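You operate a simulated robot arm through the tools that you are given. There is no shell and no other tool. Be economical: measure what you need, move in short steps, check, and stop when the job is done.

Carry out the task below with a simulated robot arm. There is one attempt and no reset: what you move stays moved.

TASK
Clamp the yellow grip in the vice and scrub its top clean.
Fine: Use the sponge and put it back; open the vice again after scrubbing.

It is judged by the outcome, as a careful person would: the job done as asked, and still so three seconds after it is handed in. It fails if anything else is knocked over, pushed out of place, dropped, spilled or broken.

THE ROBOT
A 7-joint arm with a two-finger parallel gripper, fixed in place. Base frame: the origin is at the foot of the arm, x ahead of it, y to its left, z up. Lengths are in m, angles in rad, forces in N, time in s.
With the tool pointing down near the work surface it reaches from about 0.24 to 0.68 m from the base axis. Its first joint turns from -1.152 to 1.152 rad. Payload 2.4 kg.
Tool frame: the origin (TCP) lies between the finger pads and is the grasp point; the fingertips stand 0.03 m ahead of it; z points along the fingers, y is the line along which they close. The gripper opens to 0.094 m. The fingers are 0.028 m wide and 0.01 m thick; the gripper's body (0.05 by 0.096 m) begins 0.055 m behind the TCP.
Orientation is told as [roll, pitch, yaw] about the base's x, y, z axes, in that order, counted from this pose: with the fingers straight down and closing along the base's y, the tool's x points along the base's -x, its y along +y and its z along -z.

THE INTERFACE
- The arm moves only by the tool send_rows. Its argument "motion" is a list that holds one entry, the list of rows, each a list of 7 numbers: the shift along the tool's x, y, z in m, then the turn, a rotation vector about the tool's x, y, z in rad, then the gripper command, from -1 (fully open) to 1 (shut), values between in proportion. In form: [[[tx, ty, tz, ax, ay, az, hand], ...]]. A call has 1 to 8 rows; each row shifts and turns the commanded pose from where the row before left it, along the tool's axes as they then stand. A row lasts 0.2 s, in which the tool goes at most 0.05 m and 0.15 rad; a call with a longer step from one row to the next is refused whole, and so is a gripper value outside its range. A pose out of reach is approached as far as the arm can. The call stops where the force on the tool passes 70 N (or 10 N more than at its start, if that is more) or the arm is blocked; 0.2 s more then pass. The fingers move at their own pace (about 0.153 m/s each) and stop on an object; they squeeze with about 28 N. The grip force told is the motor's: it shows also when the fingers shut on nothing. Time passes only in rows, and 0.2 s behind the last, so rows that do not move let the fingers close. It gives the time, the measured TCP pose, the force on the tool (base axes), the opening and the grip force at its end, in the units of the frame above (readings bear some noise).
- Cameras (640 x 400 px; columns grow to the right, rows downward): "scene" is fixed at [0.0491, 0.4806, 1.4526]; the picture's right is [-0.65, -0.76, 0.00], its down [-0.38, 0.33, -0.86] and it looks along [0.65, -0.56, -0.51] (base axes); focal length 324 px, centre (320, 200). "wrist" rides on the gripper at [-0.037, 0, -0.058] in the tool frame; the picture's right is [0.00, -1.00, 0.00], its down [0.97, 0.00, -0.24] and it looks along [0.24, 0.00, 0.97] (tool axes); focal length 218 px, centre (320, 200).
- get_image(camera): a new picture of that camera. No time passes.
- point_at(camera, pixels): for up to 12 pixels [column, row] of the newest picture of that camera ("zoom" is the newest enlarged one), the place [x, y, z] in the base frame of the surface seen there, good to about 0.002 m. No time passes.
- close_up(camera, box): a new picture of the part [left, top, right, bottom] of that camera's present view, enlarged. No time passes.
- job_done(): hands the job in; it is judged then, once.

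Work in short steps. Measure before you move; look again where a grasp or a placing could have gone wrong, and mend it. You have 80 turns and 34 pictures in all, the two below and enlarged ones among them. Open the gripper and draw the arm clear of the work before you hand the job in, unless the task says otherwise; then end with one line.

The tools are called after "Emit:" by a JSON object that holds its "api" and its "payload". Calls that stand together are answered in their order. send_rows: Moves the arm, as the interface text tells. Its arguments: {"type":"object","properties":{"motion":{"type":"array","items":{"type":"array","items":{"type":"array","items":{"type":"number"}}}}},"required":["motion"]} The other tools are called the same way: get_image (camera) takes a picture; point_at (camera, pixels) gives the place of the surface under pixels of a picture; close_up (camera, box) takes an enlarged picture of a part of a camera's view; job_done () hands the job in.

At the start:

```text
t: 0.0
position: [0.3356, 0.2427, 1.2261]
tcp_rot: [0.001, -0.002, 0.002]
contact_force: [0.5, 0.4, 0.6]
width: 0.094
grasp_force: 0.0
```

scene: 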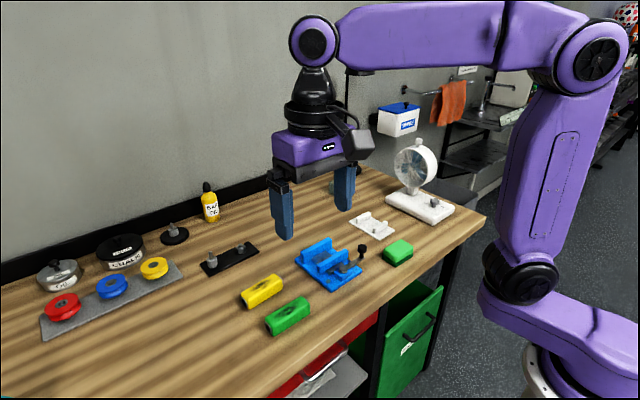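
wrist: 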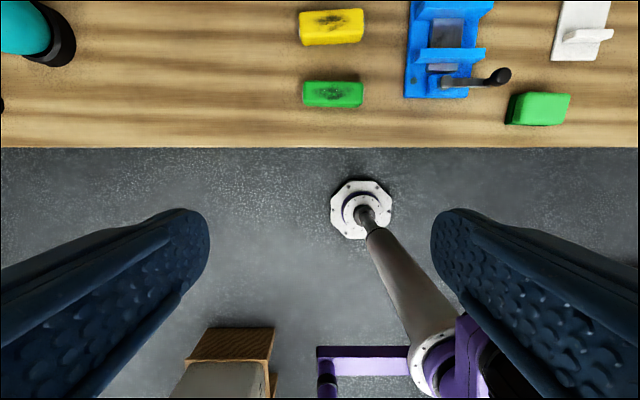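

The scene shows the vice (blue, ~330,262), yellow grip (~262,291), green grip (~288,316), and green sponge (~398,252). I'll enlarge that part to measure.

Emit:
{"api": "close_up", "payload": {"camera": "scene", "box": [220, 200, 460, 350]}}

Emit:
{"api": "close_up", "payload": {"camera": "wrist", "box": [280, 0, 640, 150]}}

```text
2.67 times, centred on (340, 275) of scene
```

zoom: 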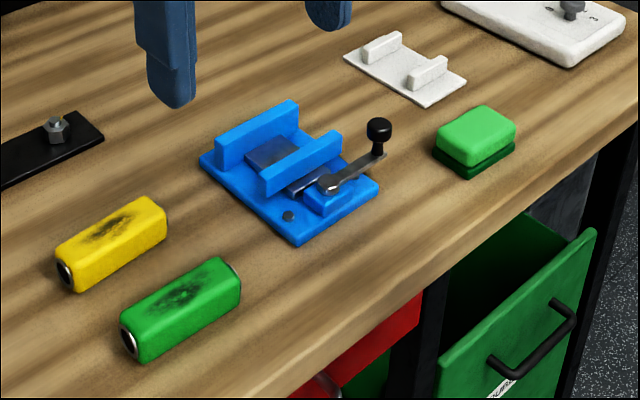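

```text
1.78 times, centred on (460, 75) of wrist
```

zoom: 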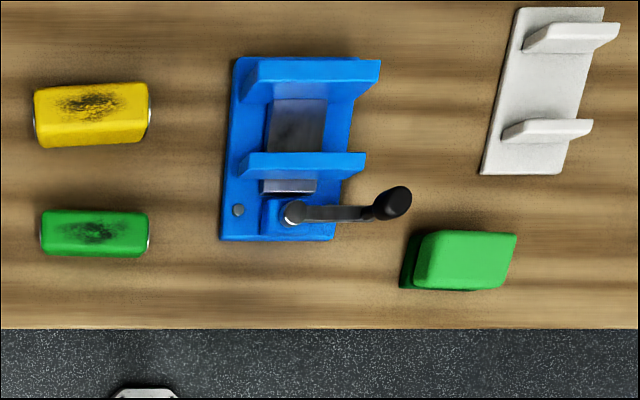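

Measuring the main points in the enlarged wrist view.

Emit:
{"api": "point_at", "payload": {"camera": "zoom", "pixels": [[90, 105], [45, 100], [140, 100], [90, 86], [90, 128], [310, 72], [300, 130], [300, 160], [296, 212], [392, 203], [465, 260], [237, 210]]}}

Emit:
{"api": "point_at", "payload": {"camera": "scene", "pixels": [[340, 270], [363, 247], [380, 239], [400, 246], [387, 248], [412, 247], [398, 255], [327, 252], [330, 247], [262, 285], [250, 297], [278, 281]]}}

```text
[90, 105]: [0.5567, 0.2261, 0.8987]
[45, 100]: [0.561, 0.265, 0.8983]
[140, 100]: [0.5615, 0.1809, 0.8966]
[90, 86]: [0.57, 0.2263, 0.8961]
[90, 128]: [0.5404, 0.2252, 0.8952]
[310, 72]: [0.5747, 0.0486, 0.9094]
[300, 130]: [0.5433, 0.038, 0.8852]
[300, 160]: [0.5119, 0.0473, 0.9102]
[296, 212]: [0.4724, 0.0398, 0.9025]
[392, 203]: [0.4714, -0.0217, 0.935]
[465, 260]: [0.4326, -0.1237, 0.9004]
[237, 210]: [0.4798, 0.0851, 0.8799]
```

```text
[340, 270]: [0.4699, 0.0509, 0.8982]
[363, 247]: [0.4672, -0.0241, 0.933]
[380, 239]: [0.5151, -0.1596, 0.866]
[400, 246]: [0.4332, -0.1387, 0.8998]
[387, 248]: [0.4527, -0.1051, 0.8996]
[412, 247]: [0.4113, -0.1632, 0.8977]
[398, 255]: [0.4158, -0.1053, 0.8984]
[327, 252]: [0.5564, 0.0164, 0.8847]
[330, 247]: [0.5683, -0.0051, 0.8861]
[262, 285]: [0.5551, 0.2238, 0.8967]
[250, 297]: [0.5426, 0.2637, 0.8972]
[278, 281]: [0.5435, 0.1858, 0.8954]
```

The yellow grip is about 0.095 × 0.037 with its top at 0.898. I'll move above the area between grip and vice for a closer view of the jaws.

Emit:
{"api": "send_rows", "payload": {"motion": [[[-0.031, -0.0175, 0.018, 0, 0, 0, -1], [-0.031, -0.0175, 0.018, 0, 0, 0, -1], [-0.031, -0.0175, 0.018, 0, 0, 0, -1], [-0.031, -0.0175, 0.018, 0, 0, 0, -1], [-0.031, -0.0175, 0.018, 0, 0, 0, -1], [-0.031, -0.0175, 0.018, 0, 0, 0, -1], [-0.031, -0.0175, 0.018, 0, 0, 0, -1]]]}}

Emit:
{"api": "get_image", "payload": {"camera": "wrist"}}

```text
t: 1.6
position: [0.5544, 0.1205, 1.0987]
tcp_rot: [0.001, 0.0, 0.001]
contact_force: [0.2, 0.0, -0.7]
width: 0.0943
grasp_force: 0.1
```

```text
29 pictures are left
```

wrist: 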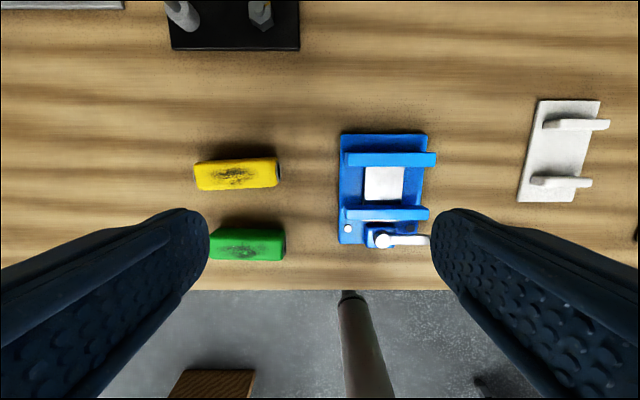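

Emit:
{"api": "close_up", "payload": {"camera": "wrist", "box": [180, 120, 452, 290]}}

```text
2.35 times, centred on (316, 205) of wrist
```

zoom: 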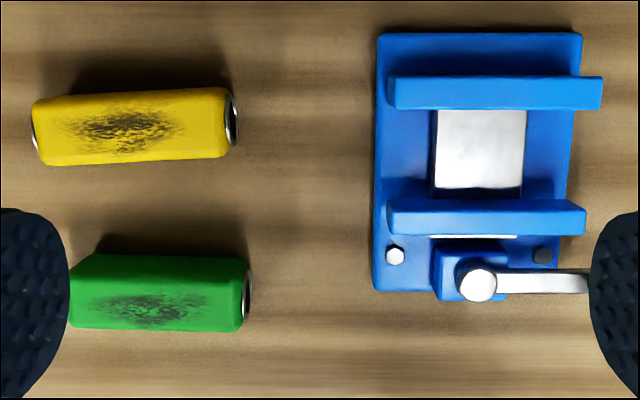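

Emit:
{"api": "point_at", "payload": {"camera": "zoom", "pixels": [[480, 81], [480, 95], [480, 106], [480, 113], [480, 196], [480, 205], [480, 214], [480, 230], [395, 95], [598, 95], [392, 222], [582, 222]]}}

Emit:
{"api": "point_at", "payload": {"camera": "zoom", "pixels": [[45, 103], [220, 92], [45, 155], [222, 148], [130, 100], [130, 153], [36, 125], [228, 120], [478, 284], [580, 280], [395, 256], [130, 162]]}}

```text
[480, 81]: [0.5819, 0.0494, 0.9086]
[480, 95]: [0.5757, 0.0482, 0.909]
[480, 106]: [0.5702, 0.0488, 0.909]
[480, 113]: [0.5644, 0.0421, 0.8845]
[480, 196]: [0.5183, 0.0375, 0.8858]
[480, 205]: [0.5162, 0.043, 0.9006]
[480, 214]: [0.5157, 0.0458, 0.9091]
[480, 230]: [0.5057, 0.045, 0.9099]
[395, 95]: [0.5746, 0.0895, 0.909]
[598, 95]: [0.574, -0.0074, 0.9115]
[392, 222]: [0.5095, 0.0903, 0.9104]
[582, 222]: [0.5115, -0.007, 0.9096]
```

```text
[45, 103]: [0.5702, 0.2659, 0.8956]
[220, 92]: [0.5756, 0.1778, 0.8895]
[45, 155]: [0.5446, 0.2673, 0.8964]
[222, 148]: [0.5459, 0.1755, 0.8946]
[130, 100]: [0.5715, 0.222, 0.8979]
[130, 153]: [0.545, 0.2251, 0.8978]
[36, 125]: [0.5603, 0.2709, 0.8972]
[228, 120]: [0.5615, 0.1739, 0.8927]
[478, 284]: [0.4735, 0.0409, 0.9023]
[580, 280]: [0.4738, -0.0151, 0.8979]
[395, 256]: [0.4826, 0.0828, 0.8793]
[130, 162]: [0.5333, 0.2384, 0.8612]
```

Jaw inner faces are at x≈0.517 and 0.569 (tops 0.910), centre y≈0.041. The bar between them is at z≈0.885, so fingers must hold only the top ~12 mm of the grip. Turning the tool 90° first.

Emit:
{"api": "send_rows", "payload": {"motion": [[[0, 0, 0, 0, 0, -0.1428, -1], [0, 0, 0, 0, 0, -0.1428, -1], [0, 0, 0, 0, 0, -0.1428, -1], [0, 0, 0, 0, 0, -0.1428, -1], [0, 0, 0, 0, 0, -0.1428, -1], [0, 0, 0, 0, 0, -0.1428, -1], [0, 0, 0, 0, 0, -0.1428, -1], [0, 0, 0, 0, 0, -0.1428, -1]]]}}

Emit:
{"api": "send_rows", "payload": {"motion": [[[0, 0, 0, 0, 0, -0.1428, -1], [0, 0, 0, 0, 0, -0.1428, -1], [0, 0, 0, 0, 0, -0.1428, -1], [-0.034, -0.0015, 0.02, 0, 0, 0, -1], [-0.034, -0.0015, 0.02, 0, 0, 0, -1], [-0.034, -0.0015, 0.02, 0, 0, 0, -1], [0, 0, 0.03, 0, 0, 0, -1], [0, 0, 0, 0, 0, 0, -1]]]}}

Emit:
{"api": "get_image", "payload": {"camera": "wrist"}}

```text
t: 3.4
position: [0.5534, 0.1189, 1.0994]
tcp_rot: [0.0, 0.0, 1.145]
contact_force: [0.3, 0.8, -0.5]
width: 0.0937
grasp_force: 0.0
```

```text
t: 5.2
position: [0.555, 0.2219, 1.0084]
tcp_rot: [0.0, -0.001, 1.571]
contact_force: [-0.6, -0.1, -0.5]
width: 0.0937
grasp_force: 0.1
```

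```text
27 pictures are left
```

wrist: 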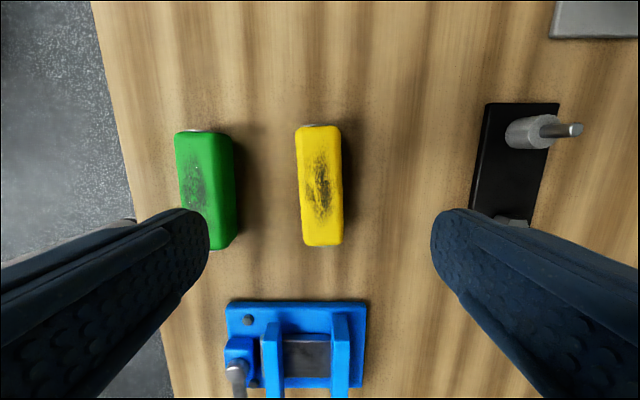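

Emit:
{"api": "point_at", "payload": {"camera": "wrist", "pixels": [[300, 160], [339, 160], [306, 235], [341, 235], [320, 128], [322, 242], [320, 185], [228, 160], [232, 200], [236, 225], [206, 180], [320, 248]]}}

```text
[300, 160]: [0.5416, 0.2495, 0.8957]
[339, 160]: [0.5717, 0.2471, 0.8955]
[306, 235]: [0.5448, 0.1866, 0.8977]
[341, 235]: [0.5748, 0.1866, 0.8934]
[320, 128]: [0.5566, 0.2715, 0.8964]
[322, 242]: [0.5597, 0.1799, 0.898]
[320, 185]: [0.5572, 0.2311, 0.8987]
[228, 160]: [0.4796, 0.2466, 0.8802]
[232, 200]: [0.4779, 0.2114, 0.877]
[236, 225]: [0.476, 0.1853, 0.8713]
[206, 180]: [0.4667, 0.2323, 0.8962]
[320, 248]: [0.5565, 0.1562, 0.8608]
```

The grip is centred near (0.558, 0.225), turned ~0.05 rad. The green grip's edge (0.482) is clear of the finger. Lowering so the tips overlap the top ~10 mm, then closing.

Emit:
{"api": "send_rows", "payload": {"motion": [[[-0.003, -0.003, 0.03, 0, 0, -0.05, -1], [0, 0, 0.03, 0, 0, 0, -1], [0, 0, 0.03, 0, 0, 0, -1], [0, 0, 0, 0, 0, 0, -1]]]}}

Emit:
{"api": "send_rows", "payload": {"motion": [[[0, 0, 0, 0, 0, 0, 1], [0, 0, 0, 0, 0, 0, 1], [0, 0, 0, 0, 0, 0, 1]]]}}

Emit:
{"api": "close_up", "payload": {"camera": "scene", "box": [200, 200, 360, 340]}}

```text
t: 6.2
position: [0.5587, 0.2222, 0.9197]
tcp_rot: [-0.001, -0.001, 1.622]
contact_force: [0.6, 0.3, -0.9]
width: 0.0941
grasp_force: 0.1
```

```text
t: 7.0
position: [0.5593, 0.2226, 0.9197]
tcp_rot: [0.001, 0.0, 1.622]
contact_force: [0.5, 0.5, 0.7]
width: 0.0353
grasp_force: 27.9
```

```text
2.86 times, centred on (280, 270) of scene
```

zoom: 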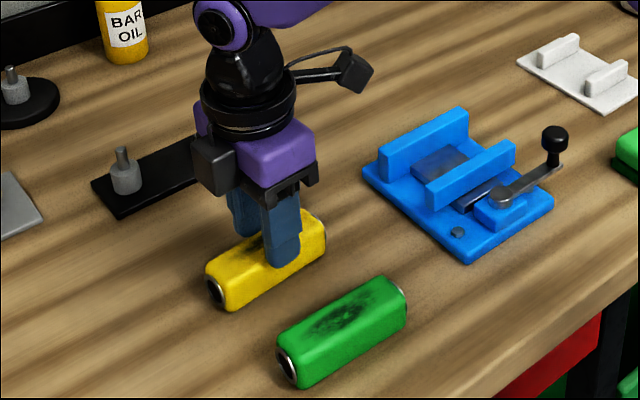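

Grip force 28 N at width 0.035: held. Lifting and straightening.

Emit:
{"api": "send_rows", "payload": {"motion": [[[0, 0, -0.015, 0, 0, 0, 1], [0, 0, -0.03, 0, 0, 0, 1], [0, 0, -0.03, 0, 0, 0.05, 1], [0, 0, 0, 0, 0, 0, 1]]]}}

Emit:
{"api": "get_image", "payload": {"camera": "wrist"}}

```text
t: 8.0
position: [0.5604, 0.2238, 0.9951]
tcp_rot: [-0.001, -0.001, 1.568]
contact_force: [0.2, 0.6, -0.2]
width: 0.0353
grasp_force: 27.9
```

```text
25 pictures are left
```

wrist: 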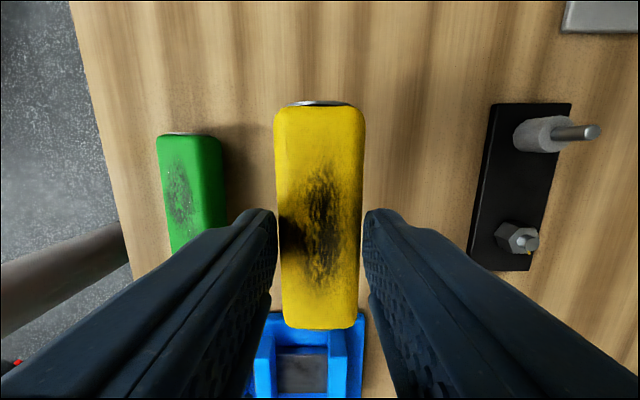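

Emit:
{"api": "point_at", "payload": {"camera": "wrist", "pixels": [[320, 110], [320, 322], [280, 150], [362, 150], [286, 300], [357, 300], [320, 180]]}}

```text
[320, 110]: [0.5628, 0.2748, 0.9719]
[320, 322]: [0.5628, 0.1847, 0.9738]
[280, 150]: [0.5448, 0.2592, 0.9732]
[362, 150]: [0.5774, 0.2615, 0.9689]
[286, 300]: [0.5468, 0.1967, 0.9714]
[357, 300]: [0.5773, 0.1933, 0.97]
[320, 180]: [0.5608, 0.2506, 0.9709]
```

Grip now straight, centre ≈ (0.561, 0.228). Carrying it to above the jaws' centre (0.543, 0.041).

Emit:
{"api": "send_rows", "payload": {"motion": [[[0.0374, 0.0036, 0, 0, 0, 0, 1], [0.0374, 0.0036, 0, 0, 0, 0, 1], [0.0374, 0.0036, 0, 0, 0, 0, 1], [0.0374, 0.0036, 0, 0, 0, 0, 1], [0.0374, 0.0036, 0, 0, 0, 0, 1], [0, 0, 0, 0, 0, 0, 1]]]}}

Emit:
{"api": "get_image", "payload": {"camera": "wrist"}}

Emit:
{"api": "close_up", "payload": {"camera": "scene", "box": [260, 190, 420, 300]}}

```text
t: 9.4
position: [0.5445, 0.0352, 0.9942]
tcp_rot: [0.0, 0.001, 1.572]
contact_force: [-0.9, -0.3, -0.7]
width: 0.0354
grasp_force: 27.6
```

```text
24 pictures are left
```

wrist: 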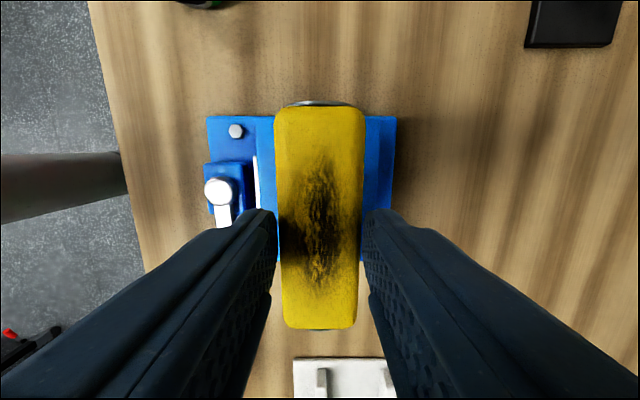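

```text
3.64 times, centred on (340, 245) of scene
```

zoom: 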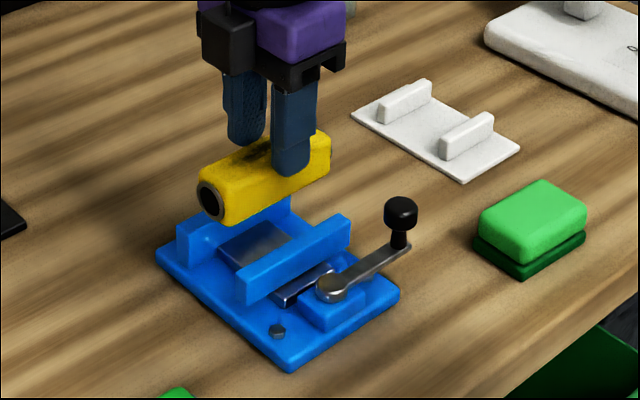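

Aligned over the jaws. Lowering onto the slide in careful steps.

Emit:
{"api": "send_rows", "payload": {"motion": [[[0, 0.0015, 0.02, 0, 0, 0, 1], [0, 0, 0.015, 0, 0, 0, 1], [0, 0, 0.006, 0, 0, 0, 1], [0, 0, 0.004, 0, 0, 0, 1], [0, 0, 0, 0, 0, 0, 1]]]}}

Emit:
{"api": "close_up", "payload": {"camera": "scene", "box": [260, 190, 420, 300]}}

```text
t: 10.6
position: [0.5417, 0.0378, 0.9492]
tcp_rot: [0.0, -0.001, 1.569]
contact_force: [-0.6, -0.1, -0.7]
width: 0.0351
grasp_force: 27.6
```

```text
3.64 times, centred on (340, 245) of scene
```

zoom: 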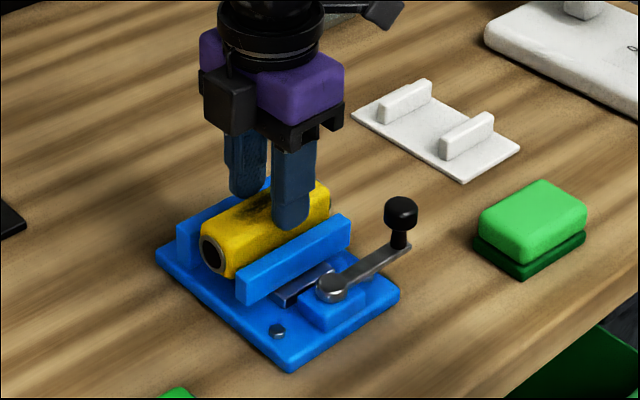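

Emit:
{"api": "send_rows", "payload": {"motion": [[[0, 0, 0.0015, 0, 0, 0, 1], [0, 0, 0.0015, 0, 0, 0, 1], [0, 0, 0, 0, 0, 0, 1]]]}}

```text
t: 11.4
position: [0.5413, 0.0367, 0.9466]
tcp_rot: [0.0, 0.0, 1.57]
contact_force: [-0.9, 0.0, -1.1]
width: 0.035
grasp_force: 28.6
```

Emit:
{"api": "send_rows", "payload": {"motion": [[[0, 0, 0.0015, 0, 0, 0, 1], [0, 0, 0.001, 0, 0, 0, 1], [0, 0, 0, 0, 0, 0, 1]]]}}

```text
t: 12.2
position: [0.5422, 0.0369, 0.945]
tcp_rot: [0.001, 0.001, 1.57]
contact_force: [-1.7, -1.8, 3.2]
width: 0.0354
grasp_force: 28.3
```

Contact is felt (3 N upward), so it is seated. Releasing and rising.

Emit:
{"api": "send_rows", "payload": {"motion": [[[0, 0, 0, 0, 0, 0, -0.1], [0, 0, 0, 0, 0, 0, -0.1], [0, 0, -0.03, 0, 0, 0, -0.1], [0, 0, -0.04, 0, 0, 0, -0.1], [0, 0, 0, 0, 0, 0, -0.1]]]}}

Emit:
{"api": "get_image", "payload": {"camera": "wrist"}}

Emit:
{"api": "close_up", "payload": {"camera": "scene", "box": [260, 190, 420, 300]}}

```text
t: 13.4
position: [0.54, 0.0385, 1.0159]
tcp_rot: [-0.001, 0.0, 1.57]
contact_force: [-0.1, -0.5, 0.1]
width: 0.0517
grasp_force: 0.1
```

```text
21 pictures are left
```

wrist: 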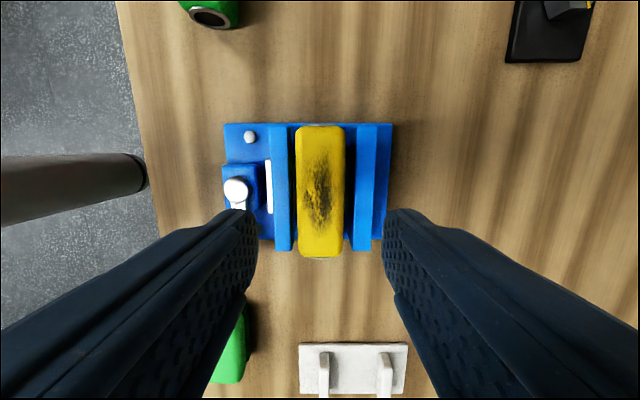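

```text
3.64 times, centred on (340, 245) of scene
```

zoom: 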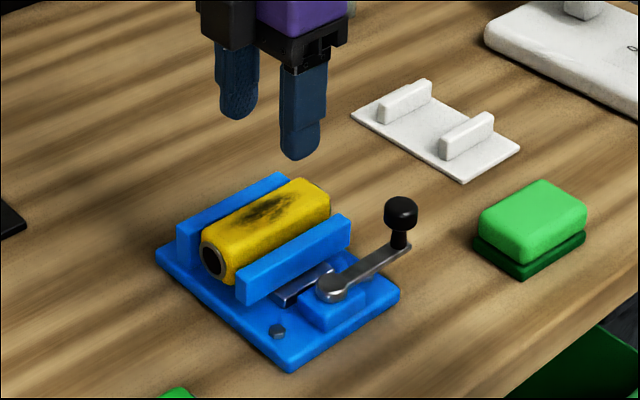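

The grip stands between the jaws. Now measuring the crank knob.

Emit:
{"api": "point_at", "payload": {"camera": "zoom", "pixels": [[401, 202], [388, 215], [413, 216], [400, 228], [399, 240], [400, 250], [370, 266], [332, 286], [262, 250], [300, 205], [265, 205], [315, 190]]}}

```text
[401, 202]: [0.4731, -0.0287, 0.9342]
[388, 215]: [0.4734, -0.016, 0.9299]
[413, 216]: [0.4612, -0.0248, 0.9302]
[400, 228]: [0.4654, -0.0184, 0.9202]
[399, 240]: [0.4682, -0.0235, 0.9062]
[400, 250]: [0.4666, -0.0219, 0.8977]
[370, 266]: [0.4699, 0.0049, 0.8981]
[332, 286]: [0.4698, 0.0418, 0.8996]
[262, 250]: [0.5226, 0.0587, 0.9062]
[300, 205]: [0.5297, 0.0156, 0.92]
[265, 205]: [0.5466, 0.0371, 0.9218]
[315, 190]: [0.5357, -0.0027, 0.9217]
```

Knob centre ≈ (0.470, -0.025), z 0.916–0.935; pivot ≈ (0.472, 0.041). Moving over the knob with the fingers parted 0.04 across its swing direction, then down.

Emit:
{"api": "send_rows", "payload": {"motion": [[[0.0212, 0.023, 0, 0, 0, 0, 0.15], [0.0212, 0.023, 0, 0, 0, 0, 0.15], [0.0212, 0.023, 0, 0, 0, 0, 0.15], [0, 0, 0.03, 0, 0, 0, 0.15], [0, 0, 0, 0, 0, 0, 0.15]]]}}

Emit:
{"api": "get_image", "payload": {"camera": "wrist"}}

```text
t: 14.6
position: [0.4722, -0.0281, 0.9843]
tcp_rot: [-0.001, -0.002, 1.571]
contact_force: [-0.3, -0.5, 0.4]
width: 0.0401
grasp_force: 0.0
```

```text
19 pictures are left
```

wrist: 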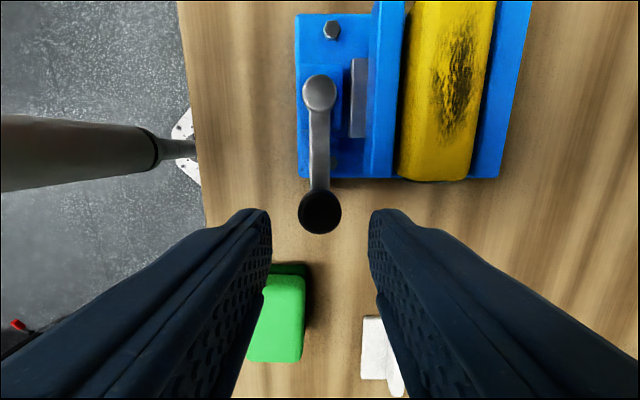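

Emit:
{"api": "point_at", "payload": {"camera": "wrist", "pixels": [[320, 92], [321, 202], [320, 220], [320, 232], [300, 212], [341, 212]]}}

```text
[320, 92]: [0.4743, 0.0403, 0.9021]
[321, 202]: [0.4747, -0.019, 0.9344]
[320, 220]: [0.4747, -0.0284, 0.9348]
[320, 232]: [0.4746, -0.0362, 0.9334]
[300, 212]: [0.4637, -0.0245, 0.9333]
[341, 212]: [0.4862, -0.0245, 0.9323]
```

Knob centred at (0.474, -0.0255), radius ~0.01. Lowering around it and narrowing the fork.

Emit:
{"api": "send_rows", "payload": {"motion": [[[-0.002, -0.001, 0.025, 0, 0, 0, 0.15], [0, 0, 0.02, 0, 0, 0, 0.15], [0, 0, 0, 0, 0, 0, 0.42], [0, 0, 0, 0, 0, 0, 0.42]]]}}

```text
t: 15.6
position: [0.4724, -0.0243, 0.9386]
tcp_rot: [0.0, -0.001, 1.57]
contact_force: [-0.7, 0.2, 0.2]
width: 0.0272
grasp_force: 0.1
```

Sweeping the crank clockwise (towards -x) in 0.15 rad arc steps, turning the tool along with it.

Emit:
{"api": "send_rows", "payload": {"motion": [[[-0.00073, 0.00972, 0, 0, 0, 0.15, 0.42], [-0.00073, 0.00972, 0, 0, 0, 0.15, 0.42], [-0.00073, 0.00972, 0, 0, 0, 0.15, 0.42], [-0.00073, 0.00972, 0, 0, 0, 0.15, 0.42], [0, 0, 0, 0, 0, 0, 0.42]]]}}

Emit:
{"api": "get_image", "payload": {"camera": "wrist"}}

```text
t: 16.8
position: [0.4363, -0.0129, 0.9388]
tcp_rot: [-0.001, 0.0, 0.968]
contact_force: [0.5, -0.8, -0.4]
width: 0.0276
grasp_force: 0.2
```

```text
18 pictures are left
```

wrist: 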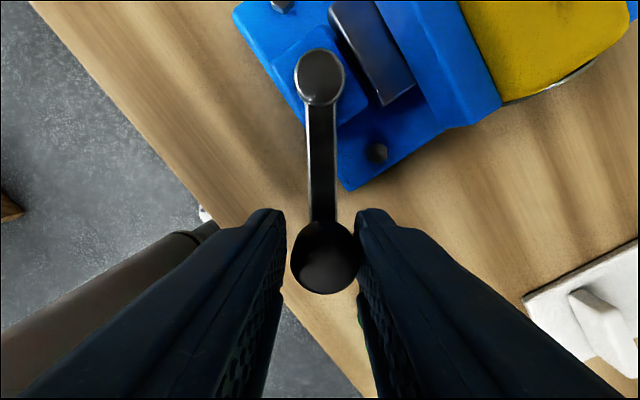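

The crank follows freely. Continuing the arc.

Emit:
{"api": "send_rows", "payload": {"motion": [[[-0.00073, 0.00972, 0, 0, 0, 0.15, 0.42], [-0.00073, 0.00972, 0, 0, 0, 0.15, 0.42], [-0.00073, 0.00972, 0, 0, 0, 0.15, 0.42], [-0.00073, 0.00972, 0, 0, 0, 0.15, 0.42], [-0.00073, 0.00972, 0, 0, 0, 0.15, 0.42], [-0.00073, 0.00972, 0, 0, 0, 0.15, 0.42], [0, 0, 0, 0, 0, 0, 0.42]]]}}

Emit:
{"api": "get_image", "payload": {"camera": "scene"}}

```text
t: 18.4
position: [0.4091, 0.0321, 0.9386]
tcp_rot: [0.0, -0.006, 0.063]
contact_force: [19.7, -39.2, 5.7]
width: 0.0508
grasp_force: 21.1
```

```text
17 pictures are left
```

scene: 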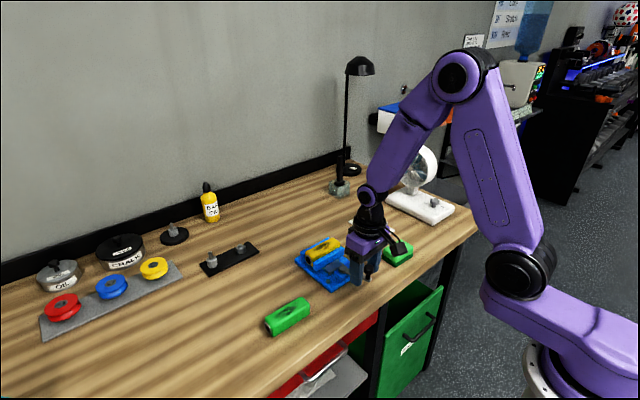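

Resistance of ~44 N has built up and the fork is spread: the jaws appear to have met the grip. Checking closely.

Emit:
{"api": "close_up", "payload": {"camera": "scene", "box": [280, 220, 420, 300]}}

Emit:
{"api": "get_image", "payload": {"camera": "wrist"}}

```text
4.57 times, centred on (350, 260) of scene
```

zoom: 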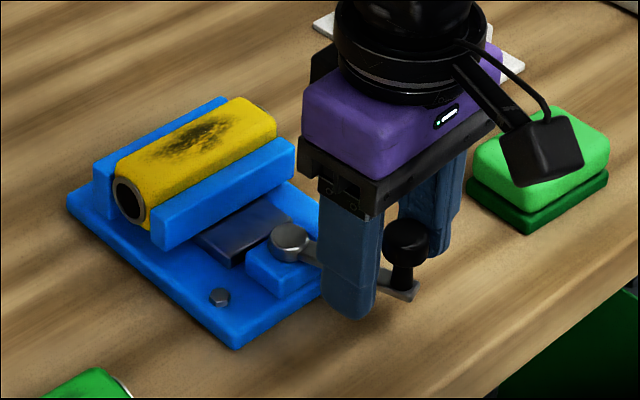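

```text
15 pictures are left
```

wrist: 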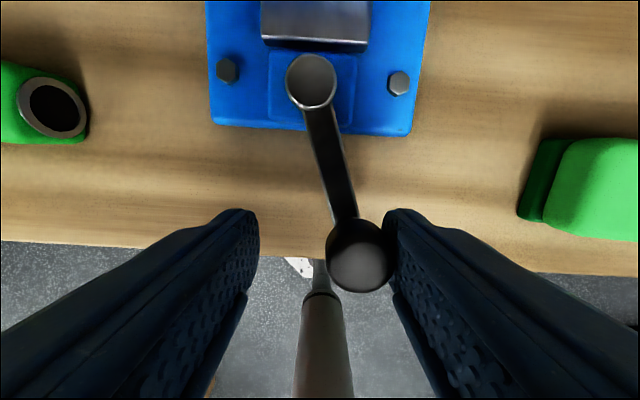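

The front jaw is now hard against the grip: clamped. Opening the fork and rising clear of the knob.

Emit:
{"api": "send_rows", "payload": {"motion": [[[0, -0.01, 0, 0, 0, 0, -0.5], [0, 0, 0, 0, 0, 0, -0.5], [0, 0, -0.04, 0, 0, 0, -0.5], [0, 0, -0.045, 0, 0, 0, -0.5], [0, 0, 0, 0, 0, 0, -0.5]]]}}

Emit:
{"api": "get_image", "payload": {"camera": "wrist"}}

```text
t: 19.6
position: [0.4083, 0.0242, 1.0224]
tcp_rot: [-0.002, 0.0, 0.069]
contact_force: [0.1, 0.2, 0.8]
width: 0.0706
grasp_force: 0.1
```

```text
14 pictures are left
```

wrist: 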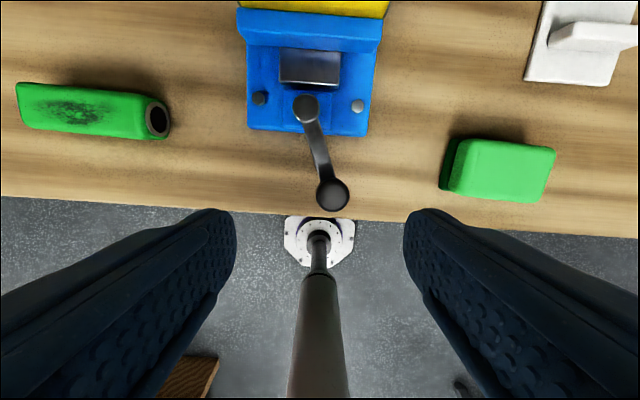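

The crank stayed put. Measuring the sponge and the knob's resting place.

Emit:
{"api": "point_at", "payload": {"camera": "wrist", "pixels": [[466, 143], [553, 152], [453, 186], [540, 199], [503, 172], [446, 165], [333, 193], [305, 110], [330, 34], [312, 12], [443, 185], [460, 140]]}}

```text
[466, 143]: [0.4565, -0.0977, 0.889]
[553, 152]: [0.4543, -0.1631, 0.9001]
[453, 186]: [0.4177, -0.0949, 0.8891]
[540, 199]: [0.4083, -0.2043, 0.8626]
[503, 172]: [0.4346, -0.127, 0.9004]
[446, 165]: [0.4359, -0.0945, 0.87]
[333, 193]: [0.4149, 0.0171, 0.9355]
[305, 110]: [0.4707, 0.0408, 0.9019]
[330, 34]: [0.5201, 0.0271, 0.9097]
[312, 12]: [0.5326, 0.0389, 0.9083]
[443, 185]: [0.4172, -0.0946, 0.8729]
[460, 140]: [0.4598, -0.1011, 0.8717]
```

Sponge: about 0.072 (y) × 0.046 (x), top 0.900, centre ≈ (0.434, -0.130). Turning the tool back to 90° and moving above it.

Emit:
{"api": "send_rows", "payload": {"motion": [[[0, 0, 0, 0, 0, -0.15, -1], [0, 0, 0, 0, 0, -0.15, -1], [0, 0, 0, 0, 0, -0.15, -1], [0, 0, 0, 0, 0, -0.15, -1], [0, 0, 0, 0, 0, -0.15, -1], [0, 0, 0, 0, 0, -0.15, -1], [0, 0, 0, 0, 0, -0.15, -1], [0, 0, 0, 0, 0, -0.15, -1]]]}}

Emit:
{"api": "send_rows", "payload": {"motion": [[[0, 0, 0, 0, 0, -0.15, -1], [0, 0, 0, 0, 0, -0.15, -1], [0.0385, -0.0065, 0, 0, 0, 0, -1], [0.0385, -0.0065, 0, 0, 0, 0, -1], [0.0385, -0.0065, 0, 0, 0, 0, -1], [0.0385, -0.0065, 0, 0, 0, 0, -1], [0, 0, 0, 0, 0, 0, -1]]]}}

Emit:
{"api": "get_image", "payload": {"camera": "wrist"}}

```text
t: 21.4
position: [0.4095, 0.0258, 1.0243]
tcp_rot: [0.0, 0.0, 1.274]
contact_force: [-0.2, -0.4, 0.6]
width: 0.0942
grasp_force: 0.0
```

```text
t: 23.0
position: [0.4334, -0.1274, 1.0232]
tcp_rot: [0.001, 0.0, 1.571]
contact_force: [-1.0, -0.5, 0.6]
width: 0.094
grasp_force: 0.2
```

```text
13 pictures are left
```

wrist: 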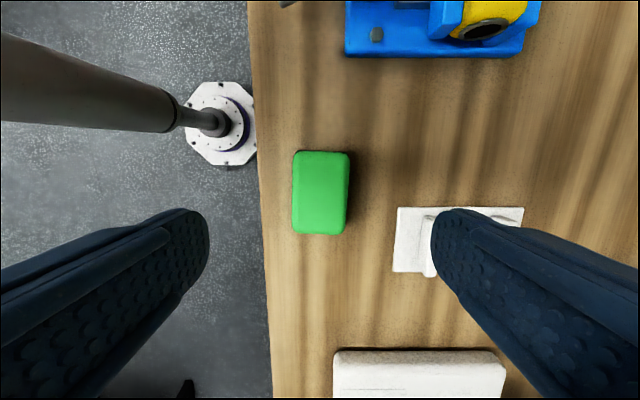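

Emit:
{"api": "point_at", "payload": {"camera": "wrist", "pixels": [[297, 160], [345, 160], [296, 225], [342, 225], [320, 153], [318, 231], [397, 210], [394, 270], [320, 192], [425, 225]]}}

```text
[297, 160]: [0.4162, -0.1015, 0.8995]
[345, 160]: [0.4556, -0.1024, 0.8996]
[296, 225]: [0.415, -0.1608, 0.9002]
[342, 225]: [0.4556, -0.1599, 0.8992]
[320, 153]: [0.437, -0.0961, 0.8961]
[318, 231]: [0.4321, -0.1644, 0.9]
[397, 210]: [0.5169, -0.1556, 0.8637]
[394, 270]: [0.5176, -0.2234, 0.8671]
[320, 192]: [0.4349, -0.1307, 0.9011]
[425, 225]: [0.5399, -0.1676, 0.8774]
```

Sponge is square to the axes, centre (0.4355, -0.130) – I'll return it there. Lowering to grip its light upper part.

Emit:
{"api": "send_rows", "payload": {"motion": [[[0.0028, -0.002, 0.04, 0, 0, 0, -0.8], [0, 0, 0.04, 0, 0, 0, -0.8], [0, 0, 0.036, 0, 0, 0, -0.8], [0, 0, 0, 0, 0, 0, -0.8], [0, 0, 0, 0, 0, 0, 1], [0, 0, 0, 0, 0, 0, 1], [0, 0, 0, 0, 0, 0, 1]]]}}

Emit:
{"api": "send_rows", "payload": {"motion": [[[0, 0, -0.02, 0, 0, 0, 1], [0, 0, -0.04, 0, 0, 0, 1], [0, 0, -0.04, 0, 0, 0, 1], [0, 0, 0, 0, 0, 0, 1]]]}}

Emit:
{"api": "close_up", "payload": {"camera": "scene", "box": [280, 160, 440, 300]}}

```text
t: 24.6
position: [0.4377, -0.131, 0.9073]
tcp_rot: [0.001, 0.001, 1.57]
contact_force: [0.2, -0.3, -0.3]
width: 0.0488
grasp_force: 28.2
```

```text
t: 25.6
position: [0.4368, -0.1321, 1.0084]
tcp_rot: [0.0, 0.0, 1.569]
contact_force: [-0.4, 0.6, -0.5]
width: 0.0487
grasp_force: 27.7
```

```text
2.86 times, centred on (360, 230) of scene
```

zoom: 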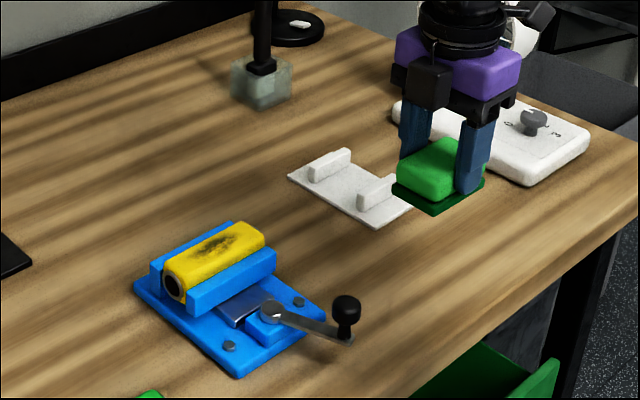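

The sponge with its scouring face is held (width 0.049). Measuring the clamped grip.

Emit:
{"api": "point_at", "payload": {"camera": "zoom", "pixels": [[215, 245], [180, 262], [250, 228], [195, 248], [240, 250], [200, 270], [215, 262], [230, 280], [235, 265], [257, 225]]}}

```text
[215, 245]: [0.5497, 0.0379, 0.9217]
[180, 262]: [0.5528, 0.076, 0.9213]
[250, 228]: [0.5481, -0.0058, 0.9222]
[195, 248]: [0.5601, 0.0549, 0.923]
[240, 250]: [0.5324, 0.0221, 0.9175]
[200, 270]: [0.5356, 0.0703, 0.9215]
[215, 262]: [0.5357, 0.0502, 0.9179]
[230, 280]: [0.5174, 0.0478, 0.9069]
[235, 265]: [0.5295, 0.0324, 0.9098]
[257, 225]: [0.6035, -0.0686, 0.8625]
```

Grip top is z≈0.922, centre ≈ (0.551, 0.038). Carrying the sponge over it.

Emit:
{"api": "send_rows", "payload": {"motion": [[[-0.034, -0.0228, 0, 0, 0, 0, 1], [-0.034, -0.0228, 0, 0, 0, 0, 1], [-0.034, -0.0228, 0, 0, 0, 0, 1], [-0.034, -0.0228, 0, 0, 0, 0, 1], [-0.034, -0.0228, 0, 0, 0, 0, 1], [0, 0, 0.025, 0, 0, 0, 1], [0, 0, 0.01, 0, 0, 0, 1], [0, 0, 0, 0, 0, 0, 1]]]}}

Emit:
{"api": "send_rows", "payload": {"motion": [[[0, 0, 0.003, 0, 0, 0, 1], [0, 0, 0.002, 0, 0, 0, 1], [0, 0, 0, 0, 0, 0, 1]]]}}

```text
t: 27.4
position: [0.5507, 0.0384, 0.9747]
tcp_rot: [0.001, -0.001, 1.571]
contact_force: [0.2, 0.8, 0.5]
width: 0.0486
grasp_force: 27.9
```

```text
t: 28.2
position: [0.5509, 0.0397, 0.9675]
tcp_rot: [0.001, 0.0, 1.57]
contact_force: [0.4, -0.9, -0.2]
width: 0.0486
grasp_force: 27.7
```

Nearly touching; pressing down in 1.5 mm steps until contact shows.

Emit:
{"api": "send_rows", "payload": {"motion": [[[0, 0, 0.0015, 0, 0, 0, 1], [0, 0, 0.0015, 0, 0, 0, 1], [0, 0, 0, 0, 0, 0, 1]]]}}

```text
t: 29.0
position: [0.5513, 0.0402, 0.9663]
tcp_rot: [-0.006, -0.002, 1.571]
contact_force: [-2.8, -1.0, 29.9]
width: 0.0484
grasp_force: 28.1
```

Contact with 30 N, rather firm; easing 1.2 mm and scrubbing along the grip with short strokes.

Emit:
{"api": "send_rows", "payload": {"motion": [[[0, 0, -0.0012, 0, 0, 0, 1], [0.015, 0, 0, 0, 0, 0, 1], [0.015, 0, 0, 0, 0, 0, 1], [-0.02, 0, 0, 0, 0, 0, 1], [-0.02, 0, 0, 0, 0, 0, 1], [-0.02, 0, 0, 0, 0, 0, 1], [0.02, 0, 0, 0, 0, 0, 1], [0.01, 0, 0, 0, 0, 0, 1]]]}}

```text
t: 30.8
position: [0.5502, 0.0444, 0.9656]
tcp_rot: [-0.002, -0.004, 1.574]
contact_force: [0.6, 19.8, 23.8]
width: 0.0487
grasp_force: 27.9
```

Emit:
{"api": "send_rows", "payload": {"motion": [[[0.015, 0, 0, 0, 0, 0, 1], [0.015, 0, 0, 0, 0, 0, 1], [-0.02, 0, 0, 0, 0, 0, 1], [-0.02, 0, 0, 0, 0, 0, 1], [-0.02, 0, 0, 0, 0, 0, 1], [0.02, 0, 0, 0, 0, 0, 1], [0.01, 0, 0, 0, 0, 0, 1], [0, 0, 0, 0, 0, 0, 1]]]}}

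Emit:
{"api": "send_rows", "payload": {"motion": [[[0.015, 0, 0, 0, 0, 0, 1], [0.015, 0, 0, 0, 0, 0, 1], [-0.02, 0, 0, 0, 0, 0, 1], [-0.02, 0, 0, 0, 0, 0, 1], [-0.02, 0, 0, 0, 0, 0, 1], [0.02, 0, 0, 0, 0, 0, 1], [0.01, 0, 0, 0, 0, 0, 1], [0, 0, -0.03, 0, 0, 0, 1]]]}}

Emit:
{"api": "close_up", "payload": {"camera": "scene", "box": [280, 190, 420, 300]}}

```text
t: 32.6
position: [0.5492, 0.04, 0.9665]
tcp_rot: [0.0, 0.0, 1.573]
contact_force: [-0.6, 5.1, 5.8]
width: 0.0485
grasp_force: 27.9
```

```text
t: 34.4
position: [0.55, 0.0394, 0.9981]
tcp_rot: [-0.001, 0.0, 1.57]
contact_force: [-0.7, 0.0, -0.6]
width: 0.0486
grasp_force: 27.9
```

```text
3.64 times, centred on (350, 245) of scene
```

zoom: 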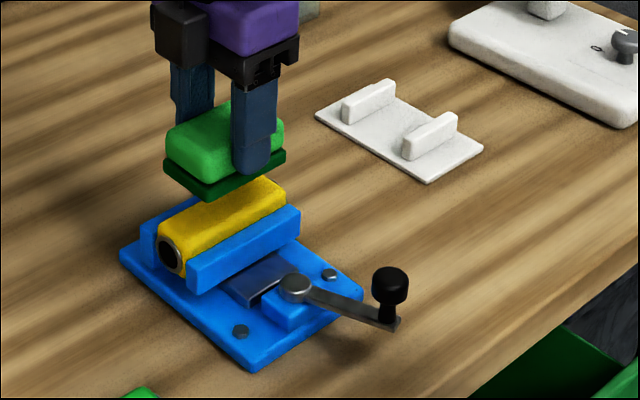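

The visible part is clean. Carrying the sponge back over its place, then looking at the whole top before putting it down.

Emit:
{"api": "send_rows", "payload": {"motion": [[[0, 0, -0.015, 0, 0, 0, 1], [0.0341, 0.0226, 0, 0, 0, 0, 1], [0.0341, 0.0226, 0, 0, 0, 0, 1], [0.0341, 0.0226, 0, 0, 0, 0, 1], [0.0341, 0.0226, 0, 0, 0, 0, 1], [0.0341, 0.0226, 0, 0, 0, 0, 1], [0, 0, 0, 0, 0, 0, 1]]]}}

Emit:
{"api": "close_up", "payload": {"camera": "scene", "box": [280, 190, 440, 300]}}

```text
t: 36.0
position: [0.4359, -0.1301, 1.01]
tcp_rot: [0.001, 0.0, 1.57]
contact_force: [0.2, 0.1, -0.9]
width: 0.0485
grasp_force: 28.4
```

```text
3.64 times, centred on (360, 245) of scene
```

zoom: 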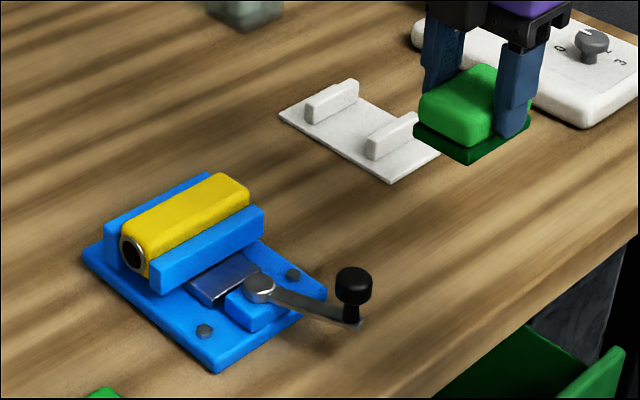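

The top is fully clean. Lowering the sponge onto its original spot.

Emit:
{"api": "send_rows", "payload": {"motion": [[[0.001, -0.001, 0.04, 0, 0, 0, 1], [0, 0, 0.04, 0, 0, 0, 1], [0, 0, 0.018, 0, 0, 0, 1], [0, 0, 0.003, 0, 0, 0, 1], [0, 0, 0, 0, 0, 0, 1]]]}}

```text
t: 37.2
position: [0.4398, -0.1308, 0.9099]
tcp_rot: [0.0, 0.0, 1.571]
contact_force: [-0.1, 0.4, -0.5]
width: 0.0486
grasp_force: 27.6
```

Emit:
{"api": "send_rows", "payload": {"motion": [[[0, 0.001, 0.0015, 0, 0, 0, 1], [0, 0, 0.001, 0, 0, 0, 1], [0, 0, 0, 0, 0, 0, 1]]]}}

```text
t: 38.0
position: [0.4382, -0.1316, 0.9081]
tcp_rot: [0.001, 0.001, 1.57]
contact_force: [-0.8, -0.7, -0.7]
width: 0.0484
grasp_force: 27.4
```

Emit:
{"api": "send_rows", "payload": {"motion": [[[0, 0, 0.001, 0, 0, 0, 1], [0, 0, 0, 0, 0, 0, 1]]]}}

```text
t: 38.6
position: [0.4389, -0.1314, 0.9066]
tcp_rot: [0.0, 0.0, 1.572]
contact_force: [0.0, -0.9, -0.3]
width: 0.0486
grasp_force: 28.8
```

Within a millimetre of its original height; releasing and rising.

Emit:
{"api": "send_rows", "payload": {"motion": [[[0, 0, 0, 0, 0, 0, -0.6], [0, 0, 0, 0, 0, 0, -0.6], [0, 0, -0.04, 0, 0, 0, -0.6], [0, 0, -0.04, 0, 0, 0, -0.6], [0, 0, -0.03, 0, 0, 0, -0.6], [0, 0, 0, 0, 0, 0, -0.6]]]}}

Emit:
{"api": "get_image", "payload": {"camera": "scene"}}

```text
t: 40.0
position: [0.4378, -0.1285, 1.015]
tcp_rot: [-0.001, 0.0, 1.57]
contact_force: [0.1, 0.6, 0.3]
width: 0.0751
grasp_force: 0.1
```

```text
9 pictures are left
```

scene: 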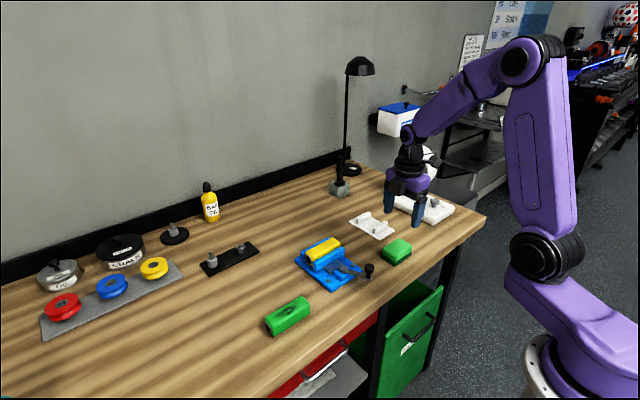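

The sponge sits where it was (~397,252). Checking it and the knob numerically.

Emit:
{"api": "point_at", "payload": {"camera": "scene", "pixels": [[387, 248], [412, 247], [398, 255], [370, 265], [370, 270], [340, 268]]}}

Emit:
{"api": "send_rows", "payload": {"motion": [[[-0.03, 0.005, 0, 0, 0, 0.145, 0], [0, 0, 0, 0, 0, 0.145, 0], [0, 0, 0, 0, 0, 0.145, 0], [0, 0, 0, 0, 0, 0.145, 0], [0, 0, 0, 0, 0, 0.145, 0], [0, 0, 0, 0, 0, 0.145, 0], [0, 0, 0, 0, 0, 0.145, 0], [0, 0, 0, 0, 0, 0.145, 0]]]}}

```text
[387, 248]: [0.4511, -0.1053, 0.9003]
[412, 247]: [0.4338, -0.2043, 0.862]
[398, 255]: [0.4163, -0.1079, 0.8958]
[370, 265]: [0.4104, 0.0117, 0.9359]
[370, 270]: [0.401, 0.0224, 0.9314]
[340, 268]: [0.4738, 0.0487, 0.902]
```

```text
t: 41.8
position: [0.4329, -0.1026, 1.0165]
tcp_rot: [-0.001, 0.0, 0.406]
contact_force: [0.0, 0.1, 0.3]
width: 0.0469
grasp_force: 0.2
```

Knob centre ≈ (0.4135, 0.017). Moving over it with the fork aligned to the crank (yaw 0.41).

Emit:
{"api": "send_rows", "payload": {"motion": [[[-0.0098, 0.0391, 0, 0, 0, 0, 0], [-0.0098, 0.0391, 0, 0, 0, 0, 0], [-0.0098, 0.0391, 0, 0, 0, 0, 0], [0, 0, 0.03, 0, 0, 0, 0], [0, 0, 0, 0, 0, 0, 0]]]}}

Emit:
{"api": "get_image", "payload": {"camera": "wrist"}}

```text
t: 43.0
position: [0.4119, 0.0163, 0.9859]
tcp_rot: [0.001, 0.001, 0.41]
contact_force: [0.0, 0.0, -0.6]
width: 0.047
grasp_force: 0.0
```

```text
8 pictures are left
```

wrist: 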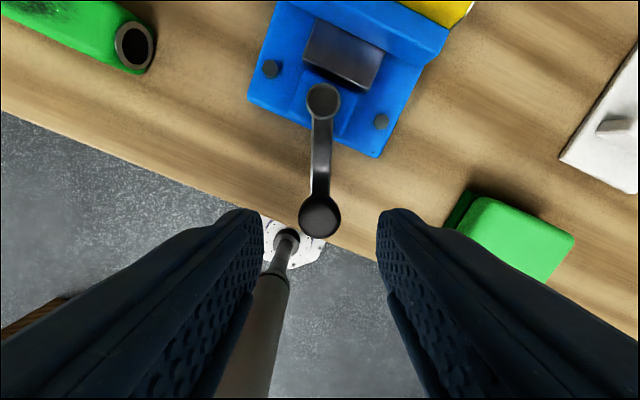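

Knob sits centred between the fingers (~320,216). Lowering, narrowing the fork, and sweeping counterclockwise.

Emit:
{"api": "send_rows", "payload": {"motion": [[[0, 0, 0.026, 0, 0, 0, 0], [0, 0, 0.02, 0, 0, 0, 0], [0, 0, 0, 0, 0, 0, 0.42], [0, 0, 0, 0, 0, 0, 0.42], [-0.00073, -0.00972, 0, 0, 0, -0.15, 0.42], [-0.00073, -0.00972, 0, 0, 0, -0.15, 0.42], [-0.00073, -0.00972, 0, 0, 0, -0.15, 0.42], [0, 0, 0, 0, 0, 0, 0.42]]]}}

```text
t: 44.8
position: [0.4287, -0.0067, 0.9417]
tcp_rot: [0.001, -0.001, 0.862]
contact_force: [0.6, -0.4, -0.1]
width: 0.0273
grasp_force: 0.4
```

Moving freely. Finishing the sweep back to the crank's original direction.

Emit:
{"api": "send_rows", "payload": {"motion": [[[-0.00073, -0.00972, 0, 0, 0, -0.15, 0.42], [-0.00073, -0.00972, 0, 0, 0, -0.15, 0.42], [-0.00073, -0.00972, 0, 0, 0, -0.15, 0.42], [-0.00073, -0.00972, 0, 0, 0, -0.15, 0.42], [-0.00073, -0.00972, 0, 0, 0, -0.15, 0.42], [0, 0, 0, 0, 0, 0, 0.42]]]}}

Emit:
{"api": "close_up", "payload": {"camera": "scene", "box": [280, 190, 440, 300]}}

```text
t: 46.2
position: [0.4735, -0.0227, 0.94]
tcp_rot: [0.002, 0.001, 1.614]
contact_force: [-3.5, 1.7, -0.5]
width: 0.0289
grasp_force: 1.4
```

```text
3.64 times, centred on (360, 245) of scene
```

zoom: 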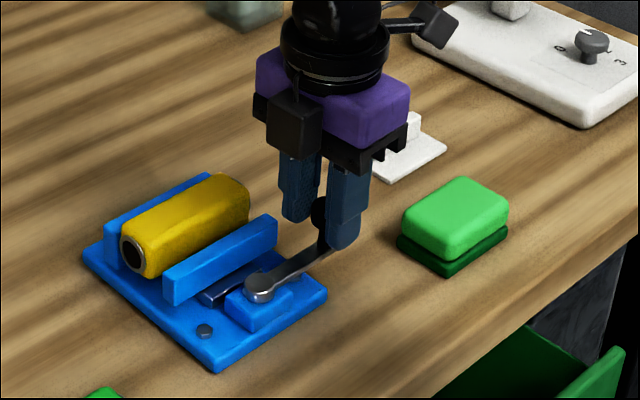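

The vice is open again and the grip stands free. Opening the fork slightly (staying clear of the jaw) and rising.

Emit:
{"api": "send_rows", "payload": {"motion": [[[0, 0.001, 0, 0, 0, 0, 0.25], [0, 0, 0, 0, 0, 0, 0.25], [0, 0, -0.03, 0, 0, 0, 0.25], [0, 0, -0.045, 0, 0, 0, 0.25], [0, 0, -0.045, 0, 0, 0, -1], [0, 0.04, -0.02, 0, 0, 0, -1], [0, 0.04, -0.02, 0, 0, 0, -1], [0, 0, 0, 0, 0, 0, -1]]]}}

Emit:
{"api": "get_image", "payload": {"camera": "scene"}}

Emit:
{"api": "close_up", "payload": {"camera": "scene", "box": [280, 190, 440, 300]}}

```text
t: 48.0
position: [0.3939, -0.0229, 1.1035]
tcp_rot: [0.001, -0.001, 1.61]
contact_force: [0.3, 0.7, -0.1]
width: 0.0943
grasp_force: 0.2
```

```text
6 pictures are left
```

scene: 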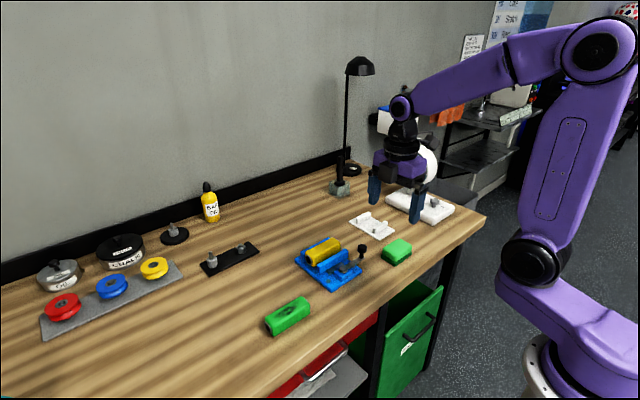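

```text
3.64 times, centred on (360, 245) of scene
```

zoom: 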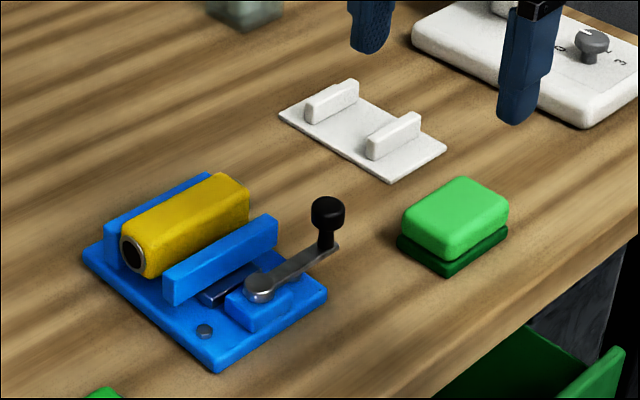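

The vice is open, the grip's top is clean, the sponge is back in its place, and the arm is clear. Handing in.

Emit:
{"api": "job_done", "payload": {}}

```text
The job is handed in.
```

I clamped the yellow grip and scrubbed its top clean. The sponge is back where it was, and the vice is open again with the grip resting loose between its jaws.
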